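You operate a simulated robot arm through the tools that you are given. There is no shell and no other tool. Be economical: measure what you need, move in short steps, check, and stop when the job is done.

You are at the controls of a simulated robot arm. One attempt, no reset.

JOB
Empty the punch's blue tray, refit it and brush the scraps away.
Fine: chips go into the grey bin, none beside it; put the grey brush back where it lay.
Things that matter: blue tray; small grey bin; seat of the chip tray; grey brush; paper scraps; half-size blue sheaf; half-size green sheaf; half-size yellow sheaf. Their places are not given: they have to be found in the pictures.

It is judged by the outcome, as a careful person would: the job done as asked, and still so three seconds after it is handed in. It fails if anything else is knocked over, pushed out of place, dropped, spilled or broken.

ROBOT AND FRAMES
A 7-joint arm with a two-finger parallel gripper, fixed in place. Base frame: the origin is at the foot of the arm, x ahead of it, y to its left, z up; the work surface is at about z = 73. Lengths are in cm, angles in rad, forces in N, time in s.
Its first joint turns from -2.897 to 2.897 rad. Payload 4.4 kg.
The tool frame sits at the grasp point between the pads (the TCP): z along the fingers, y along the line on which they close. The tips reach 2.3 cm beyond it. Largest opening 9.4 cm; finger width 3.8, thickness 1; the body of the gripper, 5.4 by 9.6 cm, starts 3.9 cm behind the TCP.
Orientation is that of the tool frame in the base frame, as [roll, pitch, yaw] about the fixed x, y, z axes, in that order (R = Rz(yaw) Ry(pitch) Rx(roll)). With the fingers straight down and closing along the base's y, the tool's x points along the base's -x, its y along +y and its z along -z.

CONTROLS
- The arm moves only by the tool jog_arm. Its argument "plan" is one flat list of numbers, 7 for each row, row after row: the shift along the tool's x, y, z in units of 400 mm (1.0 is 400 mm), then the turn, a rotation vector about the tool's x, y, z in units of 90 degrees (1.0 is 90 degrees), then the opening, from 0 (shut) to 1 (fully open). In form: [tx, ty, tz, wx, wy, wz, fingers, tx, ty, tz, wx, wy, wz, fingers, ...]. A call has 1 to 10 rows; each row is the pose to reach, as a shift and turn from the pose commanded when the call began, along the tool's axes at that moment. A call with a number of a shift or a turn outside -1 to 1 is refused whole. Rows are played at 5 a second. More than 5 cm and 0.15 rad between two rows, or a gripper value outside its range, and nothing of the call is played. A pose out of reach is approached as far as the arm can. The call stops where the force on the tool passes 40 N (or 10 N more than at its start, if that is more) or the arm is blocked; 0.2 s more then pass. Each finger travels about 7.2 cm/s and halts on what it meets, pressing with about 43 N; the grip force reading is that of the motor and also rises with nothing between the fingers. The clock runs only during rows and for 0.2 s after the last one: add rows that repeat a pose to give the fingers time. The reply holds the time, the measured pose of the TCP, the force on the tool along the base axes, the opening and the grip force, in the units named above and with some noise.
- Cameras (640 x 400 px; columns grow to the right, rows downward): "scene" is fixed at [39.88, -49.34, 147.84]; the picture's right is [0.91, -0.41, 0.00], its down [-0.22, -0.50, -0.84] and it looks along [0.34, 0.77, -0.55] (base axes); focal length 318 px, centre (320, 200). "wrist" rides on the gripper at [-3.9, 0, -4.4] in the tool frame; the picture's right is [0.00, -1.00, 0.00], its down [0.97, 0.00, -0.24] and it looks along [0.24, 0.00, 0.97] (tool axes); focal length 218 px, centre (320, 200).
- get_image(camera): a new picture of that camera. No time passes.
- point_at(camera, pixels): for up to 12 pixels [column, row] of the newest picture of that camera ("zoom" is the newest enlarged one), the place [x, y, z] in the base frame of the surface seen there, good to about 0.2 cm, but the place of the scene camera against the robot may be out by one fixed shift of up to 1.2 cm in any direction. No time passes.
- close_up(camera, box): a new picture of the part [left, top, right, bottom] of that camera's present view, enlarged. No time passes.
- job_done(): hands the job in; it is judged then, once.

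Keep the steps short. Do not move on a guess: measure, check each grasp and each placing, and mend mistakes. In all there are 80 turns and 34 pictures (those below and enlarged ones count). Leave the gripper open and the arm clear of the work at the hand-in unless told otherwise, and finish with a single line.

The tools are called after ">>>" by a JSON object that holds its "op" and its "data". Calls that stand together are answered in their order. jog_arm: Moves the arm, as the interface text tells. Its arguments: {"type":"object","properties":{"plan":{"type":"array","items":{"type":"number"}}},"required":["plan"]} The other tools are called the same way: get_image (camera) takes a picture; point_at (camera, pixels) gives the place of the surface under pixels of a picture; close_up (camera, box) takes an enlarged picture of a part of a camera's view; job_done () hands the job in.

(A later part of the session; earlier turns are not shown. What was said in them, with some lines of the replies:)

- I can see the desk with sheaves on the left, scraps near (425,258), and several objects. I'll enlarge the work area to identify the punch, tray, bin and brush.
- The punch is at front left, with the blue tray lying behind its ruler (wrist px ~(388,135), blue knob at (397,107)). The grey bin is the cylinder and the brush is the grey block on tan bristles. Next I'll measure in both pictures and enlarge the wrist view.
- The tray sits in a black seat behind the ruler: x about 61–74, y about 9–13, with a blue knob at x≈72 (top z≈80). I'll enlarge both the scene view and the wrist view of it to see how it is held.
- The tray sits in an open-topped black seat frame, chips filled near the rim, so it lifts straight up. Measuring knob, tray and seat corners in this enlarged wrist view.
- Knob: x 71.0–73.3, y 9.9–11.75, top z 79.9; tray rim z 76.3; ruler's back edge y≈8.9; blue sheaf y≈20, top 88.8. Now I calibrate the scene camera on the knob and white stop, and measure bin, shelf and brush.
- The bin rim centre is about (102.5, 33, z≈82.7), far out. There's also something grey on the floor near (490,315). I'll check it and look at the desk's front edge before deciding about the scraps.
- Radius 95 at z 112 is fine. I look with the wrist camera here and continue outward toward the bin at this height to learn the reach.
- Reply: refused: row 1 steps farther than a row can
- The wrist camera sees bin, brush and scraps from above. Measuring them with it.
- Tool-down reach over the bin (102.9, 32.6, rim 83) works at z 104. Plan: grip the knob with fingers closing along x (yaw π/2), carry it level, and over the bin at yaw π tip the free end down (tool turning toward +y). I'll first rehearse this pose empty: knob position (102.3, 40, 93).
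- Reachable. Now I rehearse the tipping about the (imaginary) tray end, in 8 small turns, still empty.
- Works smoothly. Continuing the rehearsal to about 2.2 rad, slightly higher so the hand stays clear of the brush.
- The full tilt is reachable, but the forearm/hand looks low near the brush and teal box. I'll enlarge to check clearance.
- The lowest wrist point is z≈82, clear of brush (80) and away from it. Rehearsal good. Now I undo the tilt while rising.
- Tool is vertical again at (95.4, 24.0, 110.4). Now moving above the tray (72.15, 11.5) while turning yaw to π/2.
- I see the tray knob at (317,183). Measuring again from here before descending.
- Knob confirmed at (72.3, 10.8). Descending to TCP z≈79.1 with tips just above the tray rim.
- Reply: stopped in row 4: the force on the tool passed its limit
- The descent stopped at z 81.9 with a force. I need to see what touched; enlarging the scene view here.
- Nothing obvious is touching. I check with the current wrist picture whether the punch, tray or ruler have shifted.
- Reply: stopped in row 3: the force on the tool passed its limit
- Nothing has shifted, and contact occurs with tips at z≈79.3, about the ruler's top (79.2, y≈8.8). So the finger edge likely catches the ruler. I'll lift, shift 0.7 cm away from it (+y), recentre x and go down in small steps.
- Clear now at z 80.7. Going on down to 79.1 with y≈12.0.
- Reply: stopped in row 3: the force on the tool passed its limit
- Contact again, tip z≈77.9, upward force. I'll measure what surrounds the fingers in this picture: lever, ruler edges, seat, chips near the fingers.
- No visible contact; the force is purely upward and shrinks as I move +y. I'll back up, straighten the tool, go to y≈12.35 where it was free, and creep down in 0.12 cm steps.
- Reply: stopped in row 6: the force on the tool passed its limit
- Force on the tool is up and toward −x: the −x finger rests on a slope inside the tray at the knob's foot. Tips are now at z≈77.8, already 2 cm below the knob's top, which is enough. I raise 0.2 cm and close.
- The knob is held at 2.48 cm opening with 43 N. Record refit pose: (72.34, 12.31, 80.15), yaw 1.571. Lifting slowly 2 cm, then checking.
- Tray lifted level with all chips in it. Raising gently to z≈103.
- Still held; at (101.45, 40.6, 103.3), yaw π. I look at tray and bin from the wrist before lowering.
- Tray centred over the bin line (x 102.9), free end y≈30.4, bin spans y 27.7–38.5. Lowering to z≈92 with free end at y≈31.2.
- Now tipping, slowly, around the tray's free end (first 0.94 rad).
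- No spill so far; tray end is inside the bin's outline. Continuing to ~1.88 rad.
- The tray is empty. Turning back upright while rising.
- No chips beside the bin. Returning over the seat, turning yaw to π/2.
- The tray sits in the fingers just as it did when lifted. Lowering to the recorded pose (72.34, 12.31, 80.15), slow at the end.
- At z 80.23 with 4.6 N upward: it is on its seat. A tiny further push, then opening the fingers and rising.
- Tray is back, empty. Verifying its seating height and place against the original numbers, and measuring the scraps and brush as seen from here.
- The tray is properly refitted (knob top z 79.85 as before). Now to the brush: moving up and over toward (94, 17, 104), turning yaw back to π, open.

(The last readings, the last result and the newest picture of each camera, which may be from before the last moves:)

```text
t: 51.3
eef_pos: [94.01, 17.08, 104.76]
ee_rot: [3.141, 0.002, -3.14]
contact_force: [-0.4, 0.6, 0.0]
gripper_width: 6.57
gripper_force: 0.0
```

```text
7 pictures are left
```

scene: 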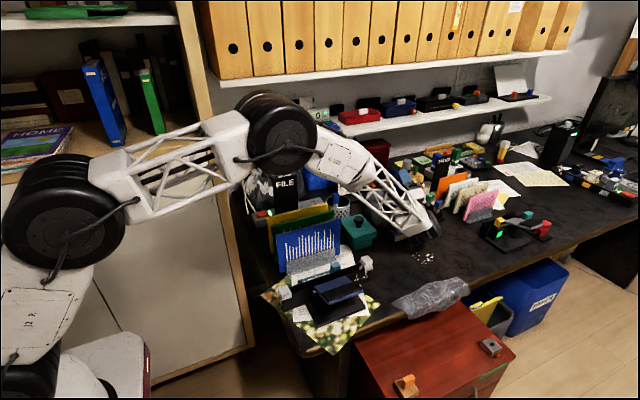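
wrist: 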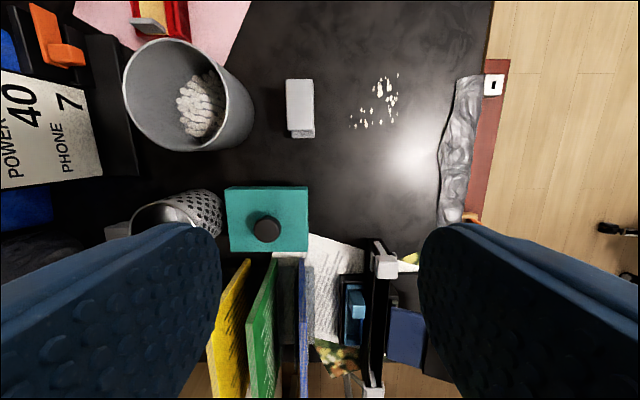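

Chips lie in the bin. Measuring brush corners, scraps extents, bag and desk edge.

>>> {"op": "point_at", "data": {"camera": "wrist", "pixels": [[290, 83], [311, 83], [290, 125], [312, 125], [301, 135], [301, 105], [351, 127], [393, 125], [397, 75], [478, 80], [440, 160], [488, 20]]}}

>>> {"op": "point_at", "data": {"camera": "wrist", "pixels": [[286, 128], [314, 128], [288, 137], [314, 137], [455, 85], [485, 60], [495, 180], [490, 5], [366, 107], [380, 90], [375, 85], [445, 215]]}}

```text
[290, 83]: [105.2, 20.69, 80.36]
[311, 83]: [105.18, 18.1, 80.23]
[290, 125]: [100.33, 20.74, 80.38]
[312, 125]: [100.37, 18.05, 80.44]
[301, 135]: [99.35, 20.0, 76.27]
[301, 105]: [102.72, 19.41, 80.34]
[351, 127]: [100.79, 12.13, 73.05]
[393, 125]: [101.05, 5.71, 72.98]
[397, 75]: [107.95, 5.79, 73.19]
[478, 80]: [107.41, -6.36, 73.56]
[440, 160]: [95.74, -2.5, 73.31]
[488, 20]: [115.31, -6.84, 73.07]
```

```text
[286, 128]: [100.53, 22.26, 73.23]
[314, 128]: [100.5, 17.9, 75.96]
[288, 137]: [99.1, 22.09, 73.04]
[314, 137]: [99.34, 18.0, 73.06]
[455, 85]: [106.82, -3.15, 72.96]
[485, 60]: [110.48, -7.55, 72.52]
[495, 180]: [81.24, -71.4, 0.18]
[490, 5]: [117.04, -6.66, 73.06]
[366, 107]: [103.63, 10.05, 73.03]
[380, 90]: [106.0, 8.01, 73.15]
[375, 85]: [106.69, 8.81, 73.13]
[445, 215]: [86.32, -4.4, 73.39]
```

Brush handle: x 100.2–105.4, y 18.0–20.8, top z 80.35, its foot z 76.3. Scraps: x 100.5–108, y 5.5–12.3. I go above the brush with the tool leaned 0.3 rad outward (about the closing axis) to help reach.

>>> {"op": "jog_arm", "data": {"plan": [-0.055, 0.0145, 0.09, 0, -0.064, 0, 0.6, -0.11, 0.029, 0.18, 0, -0.128, 0, 0.6, -0.165, 0.0435, 0.28, 0, -0.191, 0, 0.6, -0.219, 0.058, 0.36, 0, -0.191, 0, 0.6, -0.219, 0.058, 0.42, 0, -0.191, 0, 0.6, -0.219, 0.058, 0.42, 0, -0.191, 0, 0.6]}}

```text
t: 52.7
eef_pos: [102.86, 19.43, 87.66]
ee_rot: [3.142, 0.302, 3.142]
contact_force: [0.2, -0.2, 1.1]
gripper_width: 5.63
gripper_force: 0.2
```

Descending straight down to TCP z≈79.45.

>>> {"op": "jog_arm", "data": {"plan": [0.022, 0, 0.0716, 0, 0, 0, 0.6, 0.037, 0, 0.119, 0, 0, 0, 0.6, 0.048, 0, 0.155, 0, 0, 0, 0.6, 0.055, 0, 0.178, 0, 0, 0, 0.6, 0.0606, 0, 0.1958, 0, 0, 0, 0.6, 0.0606, 0, 0.1958, 0, 0, 0, 0.6]}}

```text
t: 54.1
eef_pos: [102.8, 19.38, 79.7]
ee_rot: [3.14, 0.303, -3.141]
contact_force: [0.5, -0.1, 0.4]
gripper_width: 5.64
gripper_force: 0.0
```

No contact, z 79.7. Closing on the handle, then lifting 0.6 cm to check the hold.

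>>> {"op": "jog_arm", "data": {"plan": [0.001, 0, 0.004, 0, 0, 0, 0.4, 0.001, 0, 0.004, 0, 0, 0, 0.25, 0.001, 0, 0.004, 0, 0, 0, 0.1, 0.001, 0, 0.004, 0, 0, 0, 0, 0.001, 0, 0.004, 0, 0, 0, 0, 0.001, 0, 0.004, 0, 0, 0, 0]}}

>>> {"op": "jog_arm", "data": {"plan": [-0.002, 0, -0.007, 0, 0, 0, 0, -0.007, 0, -0.0215, 0, 0, 0, 0, -0.007, 0, -0.0215, 0, 0, 0, 0]}}

>>> {"op": "get_image", "data": {"camera": "wrist"}}

```text
t: 55.5
eef_pos: [102.83, 19.48, 79.47]
ee_rot: [3.141, 0.303, -3.14]
contact_force: [1.1, 1.0, 2.9]
gripper_width: 3.33
gripper_force: 43.2
```

```text
t: 56.3
eef_pos: [102.89, 19.49, 80.36]
ee_rot: [-3.141, 0.302, 3.141]
contact_force: [-0.2, 0.8, -1.0]
gripper_width: 3.38
gripper_force: 43.3
```

```text
6 pictures are left
```

wrist: 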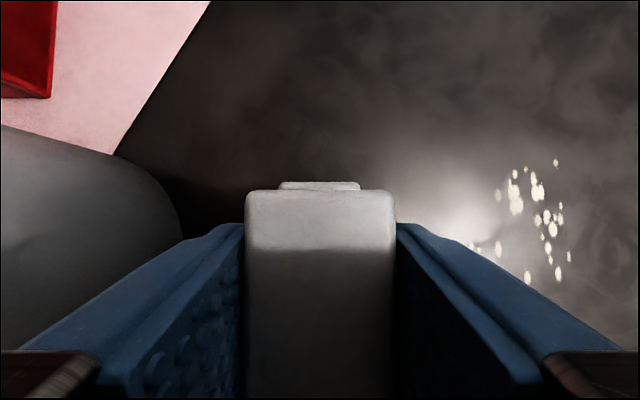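

Brush is held (3.33 cm). Return pose recorded: (102.83, 19.45, 79.47). I'll now test, lifted by 3.6 cm, whether I can reach beyond the front edge right of the bag at (113, −8).

>>> {"op": "jog_arm", "data": {"plan": [-0.027, 0, -0.087, 0, 0, 0, 0, -0.0614, -0.098, -0.0763, 0, 0, 0, 0, -0.0958, -0.196, -0.0656, 0, 0, 0, 0, -0.1302, -0.294, -0.0549, 0, 0, 0, 0, -0.1646, -0.392, -0.0442, 0, 0, 0, 0, -0.199, -0.49, -0.0335, 0, 0, 0, 0, -0.2334, -0.588, -0.0228, 0, 0, 0, 0, -0.268, -0.6875, -0.0123, 0, 0, 0, 0, -0.268, -0.6875, -0.0123, 0, 0, 0, 0]}}

>>> {"op": "close_up", "data": {"camera": "scene", "box": [370, 190, 510, 330]}}

```text
t: 58.3
eef_pos: [112.95, -8.22, 83.96]
ee_rot: [3.141, 0.302, 3.141]
contact_force: [0.5, 0.1, -0.4]
gripper_width: 3.34
gripper_force: 43.0
```

```text
2.86 times, centred on (440, 260) of scene
```

zoom: 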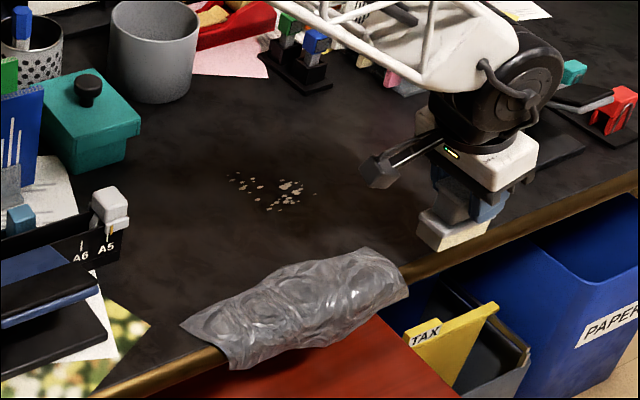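

Reach is good. The front right of the bag is usable: a diagonal sweep over the edge beyond the bag's right end. Measuring the bag end, edge and scraps.

>>> {"op": "point_at", "data": {"camera": "zoom", "pixels": [[404, 285], [398, 265], [372, 250], [350, 255], [408, 296], [420, 262], [428, 240], [300, 262], [235, 178], [315, 195], [272, 208], [425, 285]]}}

```text
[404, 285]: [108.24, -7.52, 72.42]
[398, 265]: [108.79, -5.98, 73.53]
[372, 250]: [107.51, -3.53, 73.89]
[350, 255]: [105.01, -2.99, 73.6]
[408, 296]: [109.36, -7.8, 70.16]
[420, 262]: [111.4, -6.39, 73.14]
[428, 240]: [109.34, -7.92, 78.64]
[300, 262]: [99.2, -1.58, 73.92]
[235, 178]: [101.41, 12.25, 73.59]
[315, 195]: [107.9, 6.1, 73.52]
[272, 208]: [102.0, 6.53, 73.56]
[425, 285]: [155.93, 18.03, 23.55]
```

Bag ends at x≈109. I choose a sweep direction turned 0.66 rad from −y: start (97.7, 15.1), ending at (116, −8.5), leaving 1.5 cm to the bag. Moving, lifted, to the start with the brush turned.

>>> {"op": "jog_arm", "data": {"plan": [0.052, 0.083, -0.016, -0.0177, 0, -0.0573, 0, 0.104, 0.166, -0.032, -0.0355, 0, -0.1146, 0, 0.156, 0.25, -0.048, -0.0532, 0, -0.1719, 0, 0.207, 0.333, -0.064, -0.0709, 0, -0.2293, 0, 0.259, 0.416, -0.08, -0.0886, 0, -0.2866, 0, 0.311, 0.499, -0.096, -0.1064, 0, -0.3439, 0, 0.363, 0.5825, -0.1123, -0.1241, 0, -0.4012, 0, 0.363, 0.5825, -0.1123, -0.1241, 0, -0.4012, 0]}}

```text
t: 60.1
eef_pos: [97.51, 15.29, 83.8]
ee_rot: [-3.14, 0.302, -2.481]
contact_force: [0.3, -0.6, -1.1]
gripper_width: 3.33
gripper_force: 43.4
```

In position. Lowering bristles to the desk and sweeping 14 cm along the diagonal, then looking.

>>> {"op": "jog_arm", "data": {"plan": [0.0185, 0, 0.06, 0, 0, 0, 0, 0.0275, 0, 0.0887, 0, 0, 0, 0, 0.0321, 0, 0.1036, 0, 0, 0, 0, 0.0321, -0.05, 0.1036, 0, 0, 0, 0, 0.0321, -0.1, 0.1036, 0, 0, 0, 0, 0.0321, -0.15, 0.1036, 0, 0, 0, 0, 0.0321, -0.2, 0.1036, 0, 0, 0, 0, 0.0321, -0.25, 0.1036, 0, 0, 0, 0, 0.0321, -0.3, 0.1036, 0, 0, 0, 0, 0.0321, -0.35, 0.1036, 0, 0, 0, 0]}}

>>> {"op": "close_up", "data": {"camera": "scene", "box": [380, 200, 500, 300]}}

```text
t: 62.3
eef_pos: [106.44, 4.17, 79.73]
ee_rot: [-3.139, 0.303, -2.48]
contact_force: [0.0, 0.5, -0.6]
gripper_width: 3.33
gripper_force: 42.9
```

```text
4.00 times, centred on (440, 250) of scene
```

zoom: 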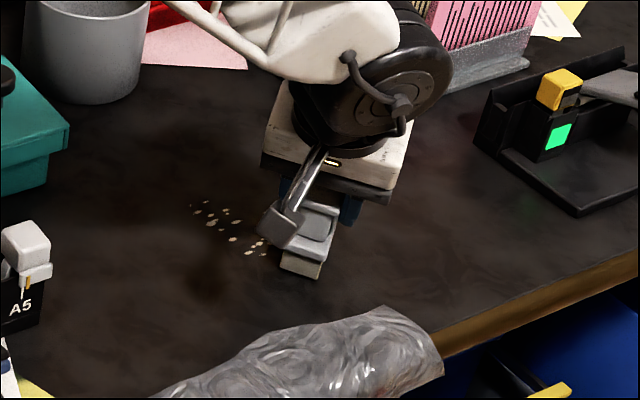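

Scraps still show to the left/behind the brush, and z read 79.73 – a little high. Measuring those scraps to see if they moved.

>>> {"op": "point_at", "data": {"camera": "zoom", "pixels": [[193, 203], [210, 212], [222, 222], [236, 221], [233, 239], [250, 252], [258, 243], [262, 254], [225, 211], [300, 272], [318, 275], [285, 268]]}}

```text
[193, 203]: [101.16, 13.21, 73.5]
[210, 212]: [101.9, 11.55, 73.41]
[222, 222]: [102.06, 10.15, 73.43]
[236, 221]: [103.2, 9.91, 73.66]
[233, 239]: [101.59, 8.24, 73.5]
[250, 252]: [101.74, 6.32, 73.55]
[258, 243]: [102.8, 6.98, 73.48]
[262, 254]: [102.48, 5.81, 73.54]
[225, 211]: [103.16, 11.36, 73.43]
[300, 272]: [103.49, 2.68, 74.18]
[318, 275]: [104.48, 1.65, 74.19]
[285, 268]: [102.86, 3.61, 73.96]
```

The scraps are unmoved: the bristles passed just above them. Lifting, going back to the start and lowering until light contact is felt.

>>> {"op": "jog_arm", "data": {"plan": [-0.0222, 0, -0.0716, 0, 0, 0, 0, -0.0222, 0.09, -0.0716, 0, 0, 0, 0, -0.0222, 0.18, -0.0716, 0, 0, 0, 0, -0.0222, 0.27, -0.0716, 0, 0, 0, 0, -0.0222, 0.35, -0.0716, 0, 0, 0, 0, -0.008, 0.355, -0.025, 0, 0, 0, 0, 0, 0.355, 0, 0, 0, 0, 0, 0.0015, 0.355, 0.005, 0, 0, 0, 0, 0.0022, 0.355, 0.0072, 0, 0, 0, 0, 0.0022, 0.355, 0.0072, 0, 0, 0, 0]}}

```text
t: 64.5
eef_pos: [97.6, 15.44, 79.55]
ee_rot: [-3.14, 0.301, -2.481]
contact_force: [-1.0, 0.9, 5.7]
gripper_width: 3.36
gripper_force: 43.0
```

Light contact (5.7 N up) now. Sweeping 14 cm with a trace more downward.

>>> {"op": "jog_arm", "data": {"plan": [0.0005, -0.03, 0.0015, 0, 0, 0, 0, 0.0006, -0.07, 0.002, 0, 0, 0, 0, 0.0007, -0.11, 0.0024, 0, 0, 0, 0, 0.0008, -0.15, 0.0028, 0, 0, 0, 0, 0.001, -0.19, 0.0032, 0, 0, 0, 0, 0.0011, -0.23, 0.0036, 0, 0, 0, 0, 0.0012, -0.27, 0.004, 0, 0, 0, 0, 0.0013, -0.31, 0.0044, 0, 0, 0, 0, 0.0014, -0.35, 0.0047, 0, 0, 0, 0, 0.0015, -0.39, 0.005, 0, 0, 0, 0]}}

>>> {"op": "close_up", "data": {"camera": "scene", "box": [380, 200, 500, 300]}}

```text
t: 66.7
eef_pos: [107.08, 3.22, 79.1]
ee_rot: [-3.14, 0.301, -2.482]
contact_force: [-4.0, 4.1, 15.2]
gripper_width: 3.33
gripper_force: 43.1
```

```text
4.00 times, centred on (440, 250) of scene
```

zoom: 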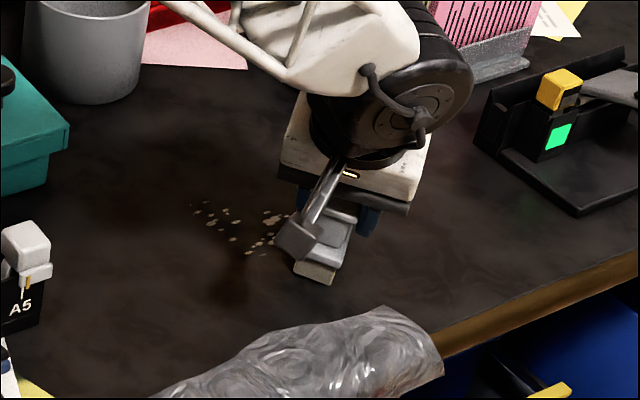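

The scraps I can see look unmoved, but many are hidden behind the arm. I finish this stroke over the edge, lift, and then look from above with the wrist camera.

>>> {"op": "jog_arm", "data": {"plan": [0, -0.045, 0, 0, 0, 0, 0, 0, -0.09, 0, 0, 0, 0, 0, 0, -0.135, 0, 0, 0, 0, 0, 0, -0.18, 0, 0, 0, 0, 0, 0, -0.225, 0, 0, 0, 0, 0, 0, -0.27, 0, 0, 0, 0, 0, 0, -0.315, 0, 0, 0, 0, 0, 0, -0.36, 0, 0, 0, 0, 0, 0, -0.38, 0, 0, 0, 0, 0, -0.03, -0.38, -0.1, 0, 0, 0, 0]}}

```text
t: 68.9
eef_pos: [116.38, -8.99, 83.19]
ee_rot: [-3.141, 0.301, -2.481]
contact_force: [0.1, -0.3, -2.0]
gripper_width: 3.34
gripper_force: 42.6
```

>>> {"op": "jog_arm", "data": {"plan": [0.0, 0.06, -0.07, 0, 0, 0, 0, 0.024, 0.16, -0.115, 0, 0, 0, 0, 0.048, 0.26, -0.155, 0, 0, 0, 0, 0.072, 0.36, -0.195, 0, 0, 0, 0, 0.096, 0.455, -0.235, 0, 0, 0, 0, 0.118, 0.545, -0.2667, 0, 0, 0, 0, 0.118, 0.545, -0.2667, 0, 0, 0, 0]}}

>>> {"op": "get_image", "data": {"camera": "wrist"}}

```text
t: 70.5
eef_pos: [96.98, 3.71, 92.22]
ee_rot: [3.141, 0.301, -2.479]
contact_force: [-0.3, 0.0, -0.2]
gripper_width: 3.38
gripper_force: 42.8
```

```text
2 pictures are left
```

wrist: 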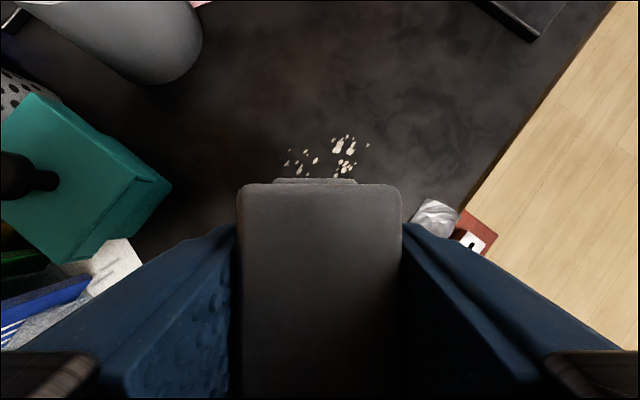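

>>> {"op": "point_at", "data": {"camera": "wrist", "pixels": [[287, 151], [287, 164], [298, 153], [315, 161], [299, 170], [306, 173], [338, 149], [349, 148], [347, 136], [366, 145], [350, 167], [342, 163]]}}

```text
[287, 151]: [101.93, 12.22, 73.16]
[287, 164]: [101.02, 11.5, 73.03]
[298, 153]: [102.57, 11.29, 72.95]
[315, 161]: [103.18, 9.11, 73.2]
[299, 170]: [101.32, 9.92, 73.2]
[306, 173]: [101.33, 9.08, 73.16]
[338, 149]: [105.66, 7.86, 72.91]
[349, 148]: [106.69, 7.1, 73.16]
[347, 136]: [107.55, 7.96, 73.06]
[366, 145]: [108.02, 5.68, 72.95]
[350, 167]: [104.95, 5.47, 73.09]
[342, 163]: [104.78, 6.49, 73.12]
```

Scraps are where they were, so the bristles evidently aren't really sweeping them. I check whether the brush sits level in the fingers by measuring points along its top.

>>> {"op": "point_at", "data": {"camera": "wrist", "pixels": [[320, 188], [320, 200], [320, 230], [320, 270], [320, 320], [320, 370], [260, 220], [385, 220], [280, 181], [355, 181], [318, 182], [260, 340]]}}

```text
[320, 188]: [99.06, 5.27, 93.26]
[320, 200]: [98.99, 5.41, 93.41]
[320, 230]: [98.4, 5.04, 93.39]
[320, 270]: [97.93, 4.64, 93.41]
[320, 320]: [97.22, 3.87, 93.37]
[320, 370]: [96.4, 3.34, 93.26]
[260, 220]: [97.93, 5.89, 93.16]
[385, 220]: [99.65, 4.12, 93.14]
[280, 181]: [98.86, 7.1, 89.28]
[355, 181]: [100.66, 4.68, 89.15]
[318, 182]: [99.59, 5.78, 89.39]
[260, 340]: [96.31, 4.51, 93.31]
```

The brush is level (slipped up only 0.2 cm), so it did touch. Sweeping may need a brisker stroke with definite contact. Going back to the start (96.4, 14.7) and setting it down.

>>> {"op": "jog_arm", "data": {"plan": [-0.015, 0.07, 0.06, 0, 0, 0, 0, -0.03, 0.15, 0.12, 0, 0, 0, 0, -0.05, 0.226, 0.18, 0, 0, 0, 0, -0.0747, 0.226, 0.27, 0, 0, 0, 0, -0.07, 0.226, 0.32, 0, 0, 0, 0, -0.0562, 0.226, 0.3496, 0, 0, 0, 0, -0.0545, 0.226, 0.355, 0, 0, 0, 0, -0.0539, 0.226, 0.3575, 0, 0, 0, 0, -0.0529, 0.226, 0.3604, 0, 0, 0, 0]}}

```text
t: 72.5
eef_pos: [96.48, 14.65, 79.11]
ee_rot: [-3.138, 0.3, -2.48]
contact_force: [-1.8, -0.8, 6.3]
gripper_width: 3.34
gripper_force: 42.5
```

Contact 6.3 N. Brisk stroke (≈22 cm/s) along the diagonal over the edge, then lift.

>>> {"op": "jog_arm", "data": {"plan": [0.0003, -0.06, 0.001, 0, 0, 0, 0, 0.0005, -0.17, 0.0015, 0, 0, 0, 0, 0.0005, -0.285, 0.0015, 0, 0, 0, 0, 0.0005, -0.4, 0.0015, 0, 0, 0, 0, 0.0005, -0.515, 0.0015, 0, 0, 0, 0, 0.0005, -0.63, 0.0015, 0, 0, 0, 0, 0.0005, -0.74, 0.0015, 0, 0, 0, 0, 0.0, -0.77, 0, 0, 0, 0, 0, -0.02, -0.77, -0.07, 0, 0, 0, 0]}}

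```text
t: 74.5
eef_pos: [115.2, -9.73, 81.56]
ee_rot: [3.14, 0.299, -2.483]
contact_force: [-0.5, 0.5, -1.9]
gripper_width: 3.35
gripper_force: 43.1
```

Lifted. Second start, shifted 3.4 cm along the brush: (99.4, 16.4), then the same stroke.

>>> {"op": "jog_arm", "data": {"plan": [-0.0148, 0.05, -0.0478, 0, 0, 0, 0, -0.028, 0.16, -0.044, 0, 0, 0, 0, -0.04, 0.27, -0.04, 0, 0, 0, 0, -0.055, 0.38, -0.035, 0, 0, 0, 0, -0.07, 0.49, -0.03, 0, 0, 0, 0, -0.085, 0.6, -0.026, 0, 0, 0, 0, -0.0983, 0.7, -0.0219, 0, 0, 0, 0, -0.085, 0.758, 0.03, 0, 0, 0, 0, -0.0687, 0.758, 0.074, 0, 0, 0, 0, -0.065, 0.758, 0.0856, 0, 0, 0, 0]}}

>>> {"op": "jog_arm", "data": {"plan": [0.0003, -0.06, 0.001, 0, 0, 0, 0, 0.0005, -0.17, 0.0015, 0, 0, 0, 0, 0.0005, -0.285, 0.0015, 0, 0, 0, 0, 0.0005, -0.4, 0.0015, 0, 0, 0, 0, 0.0005, -0.515, 0.0015, 0, 0, 0, 0, 0.0005, -0.63, 0.0015, 0, 0, 0, 0, 0.0005, -0.74, 0.0015, 0, 0, 0, 0, 0.0, -0.77, 0, 0, 0, 0, 0, -0.03, -0.77, -0.1, 0, 0, 0, 0]}}

```text
t: 76.7
eef_pos: [99.33, 16.5, 79.31]
ee_rot: [-3.14, 0.301, -2.479]
contact_force: [-0.5, -0.1, -1.4]
gripper_width: 3.36
gripper_force: 43.6
```

```text
t: 78.7
eef_pos: [118.23, -7.97, 83.24]
ee_rot: [3.141, 0.3, -2.481]
contact_force: [0.7, -0.1, -2.7]
gripper_width: 3.33
gripper_force: 43.4
```

Now a look at the scrap area from the scene camera (arm is out of the way to the right).

>>> {"op": "close_up", "data": {"camera": "scene", "box": [385, 215, 495, 295]}}

```text
5.00 times, centred on (440, 255) of scene
```

zoom: 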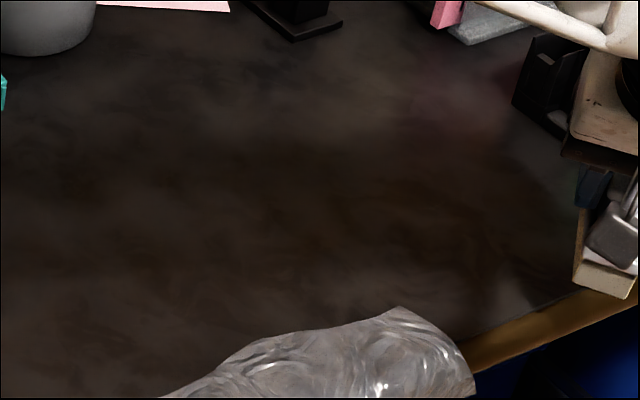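

The scraps are all gone. Taking the brush back above its place (102.83, 19.45), turning it to its original direction.

>>> {"op": "jog_arm", "data": {"plan": [-0.013, 0.086, 0.0017, 0.0138, 0, 0.0446, 0, -0.026, 0.173, 0.0034, 0.0276, 0, 0.0892, 0, -0.039, 0.259, 0.005, 0.0414, 0, 0.1337, 0, -0.052, 0.345, 0.0067, 0.0552, 0, 0.1783, 0, -0.065, 0.432, 0.0084, 0.0689, 0, 0.2229, 0, -0.078, 0.518, 0.01, 0.0827, 0, 0.2675, 0, -0.091, 0.604, 0.0117, 0.0965, 0, 0.312, 0, -0.104, 0.69, 0.0134, 0.1103, 0, 0.3566, 0, -0.1165, 0.777, 0.0151, 0.1241, 0, 0.4012, 0, -0.1165, 0.777, 0.0151, 0.1241, 0, 0.4012, 0]}}

```text
t: 80.9
eef_pos: [102.93, 19.49, 84.64]
ee_rot: [3.141, 0.302, -3.141]
contact_force: [0.7, -0.6, -1.2]
gripper_width: 3.32
gripper_force: 42.6
```

Lowering it to the desk gently.

>>> {"op": "jog_arm", "data": {"plan": [0.0173, -0.001, 0.047, 0, 0, 0, 0, 0.0283, -0.001, 0.083, 0, 0, 0, 0, 0.0357, -0.001, 0.107, 0, 0, 0, 0, 0.039, -0.001, 0.1177, 0, 0, 0, 0, 0.0408, -0.001, 0.1235, 0, 0, 0, 0, 0.0417, -0.001, 0.1263, 0, 0, 0, 0, 0.0423, -0.001, 0.1282, 0, 0, 0, 0, 0.0423, -0.001, 0.1282, 0, 0, 0, 0]}}

```text
t: 82.7
eef_pos: [102.84, 19.27, 79.07]
ee_rot: [3.141, 0.303, -3.14]
contact_force: [-0.7, 0.0, 4.9]
gripper_width: 3.34
gripper_force: 42.8
```

It stands on the desk (4.9 N). Nudging +0.12 cm in y, releasing, then rising straight up.

>>> {"op": "jog_arm", "data": {"plan": [-0.0003, 0.003, -0.001, 0, 0, 0, 0, -0.0003, 0.003, -0.001, 0, 0, 0, 0.35, -0.0003, 0.003, -0.001, 0, 0, 0, 0.5, -0.0003, 0.003, -0.001, 0, 0, 0, 0.6, -0.0003, 0.003, -0.001, 0, 0, 0, 0.6, -0.0074, 0.003, -0.024, 0, 0, 0, 0.6, -0.0296, 0.003, -0.0955, 0, 0, 0, 0.6, -0.0591, 0.003, -0.191, 0, 0, 0, 0.6, -0.0887, 0.003, -0.2865, 0, 0, 0, 0.6, -0.118, 0.003, -0.382, 0, 0, 0, 0.6]}}

```text
t: 84.9
eef_pos: [102.46, 19.29, 94.98]
ee_rot: [3.139, 0.301, 3.142]
contact_force: [0.0, 0.5, -1.6]
gripper_width: 5.6
gripper_force: 0.1
```

Released. Withdrawing up and back, straightening the tool, then the last picture to verify.

>>> {"op": "jog_arm", "data": {"plan": [0.03, 0, -0.08, 0, 0.03, 0, 0.8, 0.09, 0, -0.15, 0, 0.08, 0, 1, 0.15, 0, -0.22, 0, 0.12, 0, 1, 0.21, 0, -0.29, 0, 0.16, 0, 1, 0.272, 0, -0.346, 0, 0.191, 0, 1, 0.272, 0, -0.346, 0, 0.191, 0, 1]}}

>>> {"op": "get_image", "data": {"camera": "wrist"}}

```text
t: 86.3
eef_pos: [88.14, 19.7, 104.95]
ee_rot: [3.14, 0.001, 3.14]
contact_force: [0.5, 0.1, -0.4]
gripper_width: 9.41
gripper_force: 0.1
```

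```text
0 pictures are left
```

wrist: 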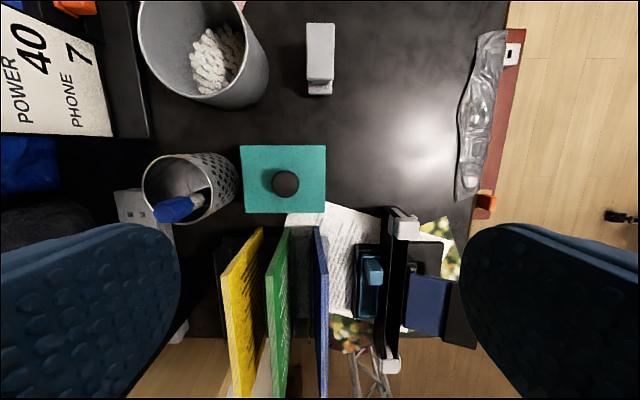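

Brush stands upright, the scraps are gone, chips are in the bin and the tray is in its seat. Checking the brush and bin places by number.

>>> {"op": "point_at", "data": {"camera": "wrist", "pixels": [[309, 27], [333, 27], [309, 78], [332, 78], [320, 92], [373, 270], [320, 50]]}}

```text
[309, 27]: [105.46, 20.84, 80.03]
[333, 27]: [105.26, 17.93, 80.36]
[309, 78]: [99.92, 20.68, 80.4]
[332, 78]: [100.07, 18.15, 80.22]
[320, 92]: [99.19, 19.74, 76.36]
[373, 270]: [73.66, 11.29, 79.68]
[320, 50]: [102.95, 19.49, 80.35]
```

The brush is within about 0.2 cm of its original place, and everything else is in order, with the arm clear and the gripper open. Handing in.

>>> {"op": "job_done", "data": {}}

```text
The job is handed in.
```

The blue tray is emptied into the grey bin with no chips seen beside it and refitted in its seat, the scraps no longer show on the desk after being swept toward the front edge (I did not see where they fell), and the grey brush is back within about 0.2 cm of where it lay.
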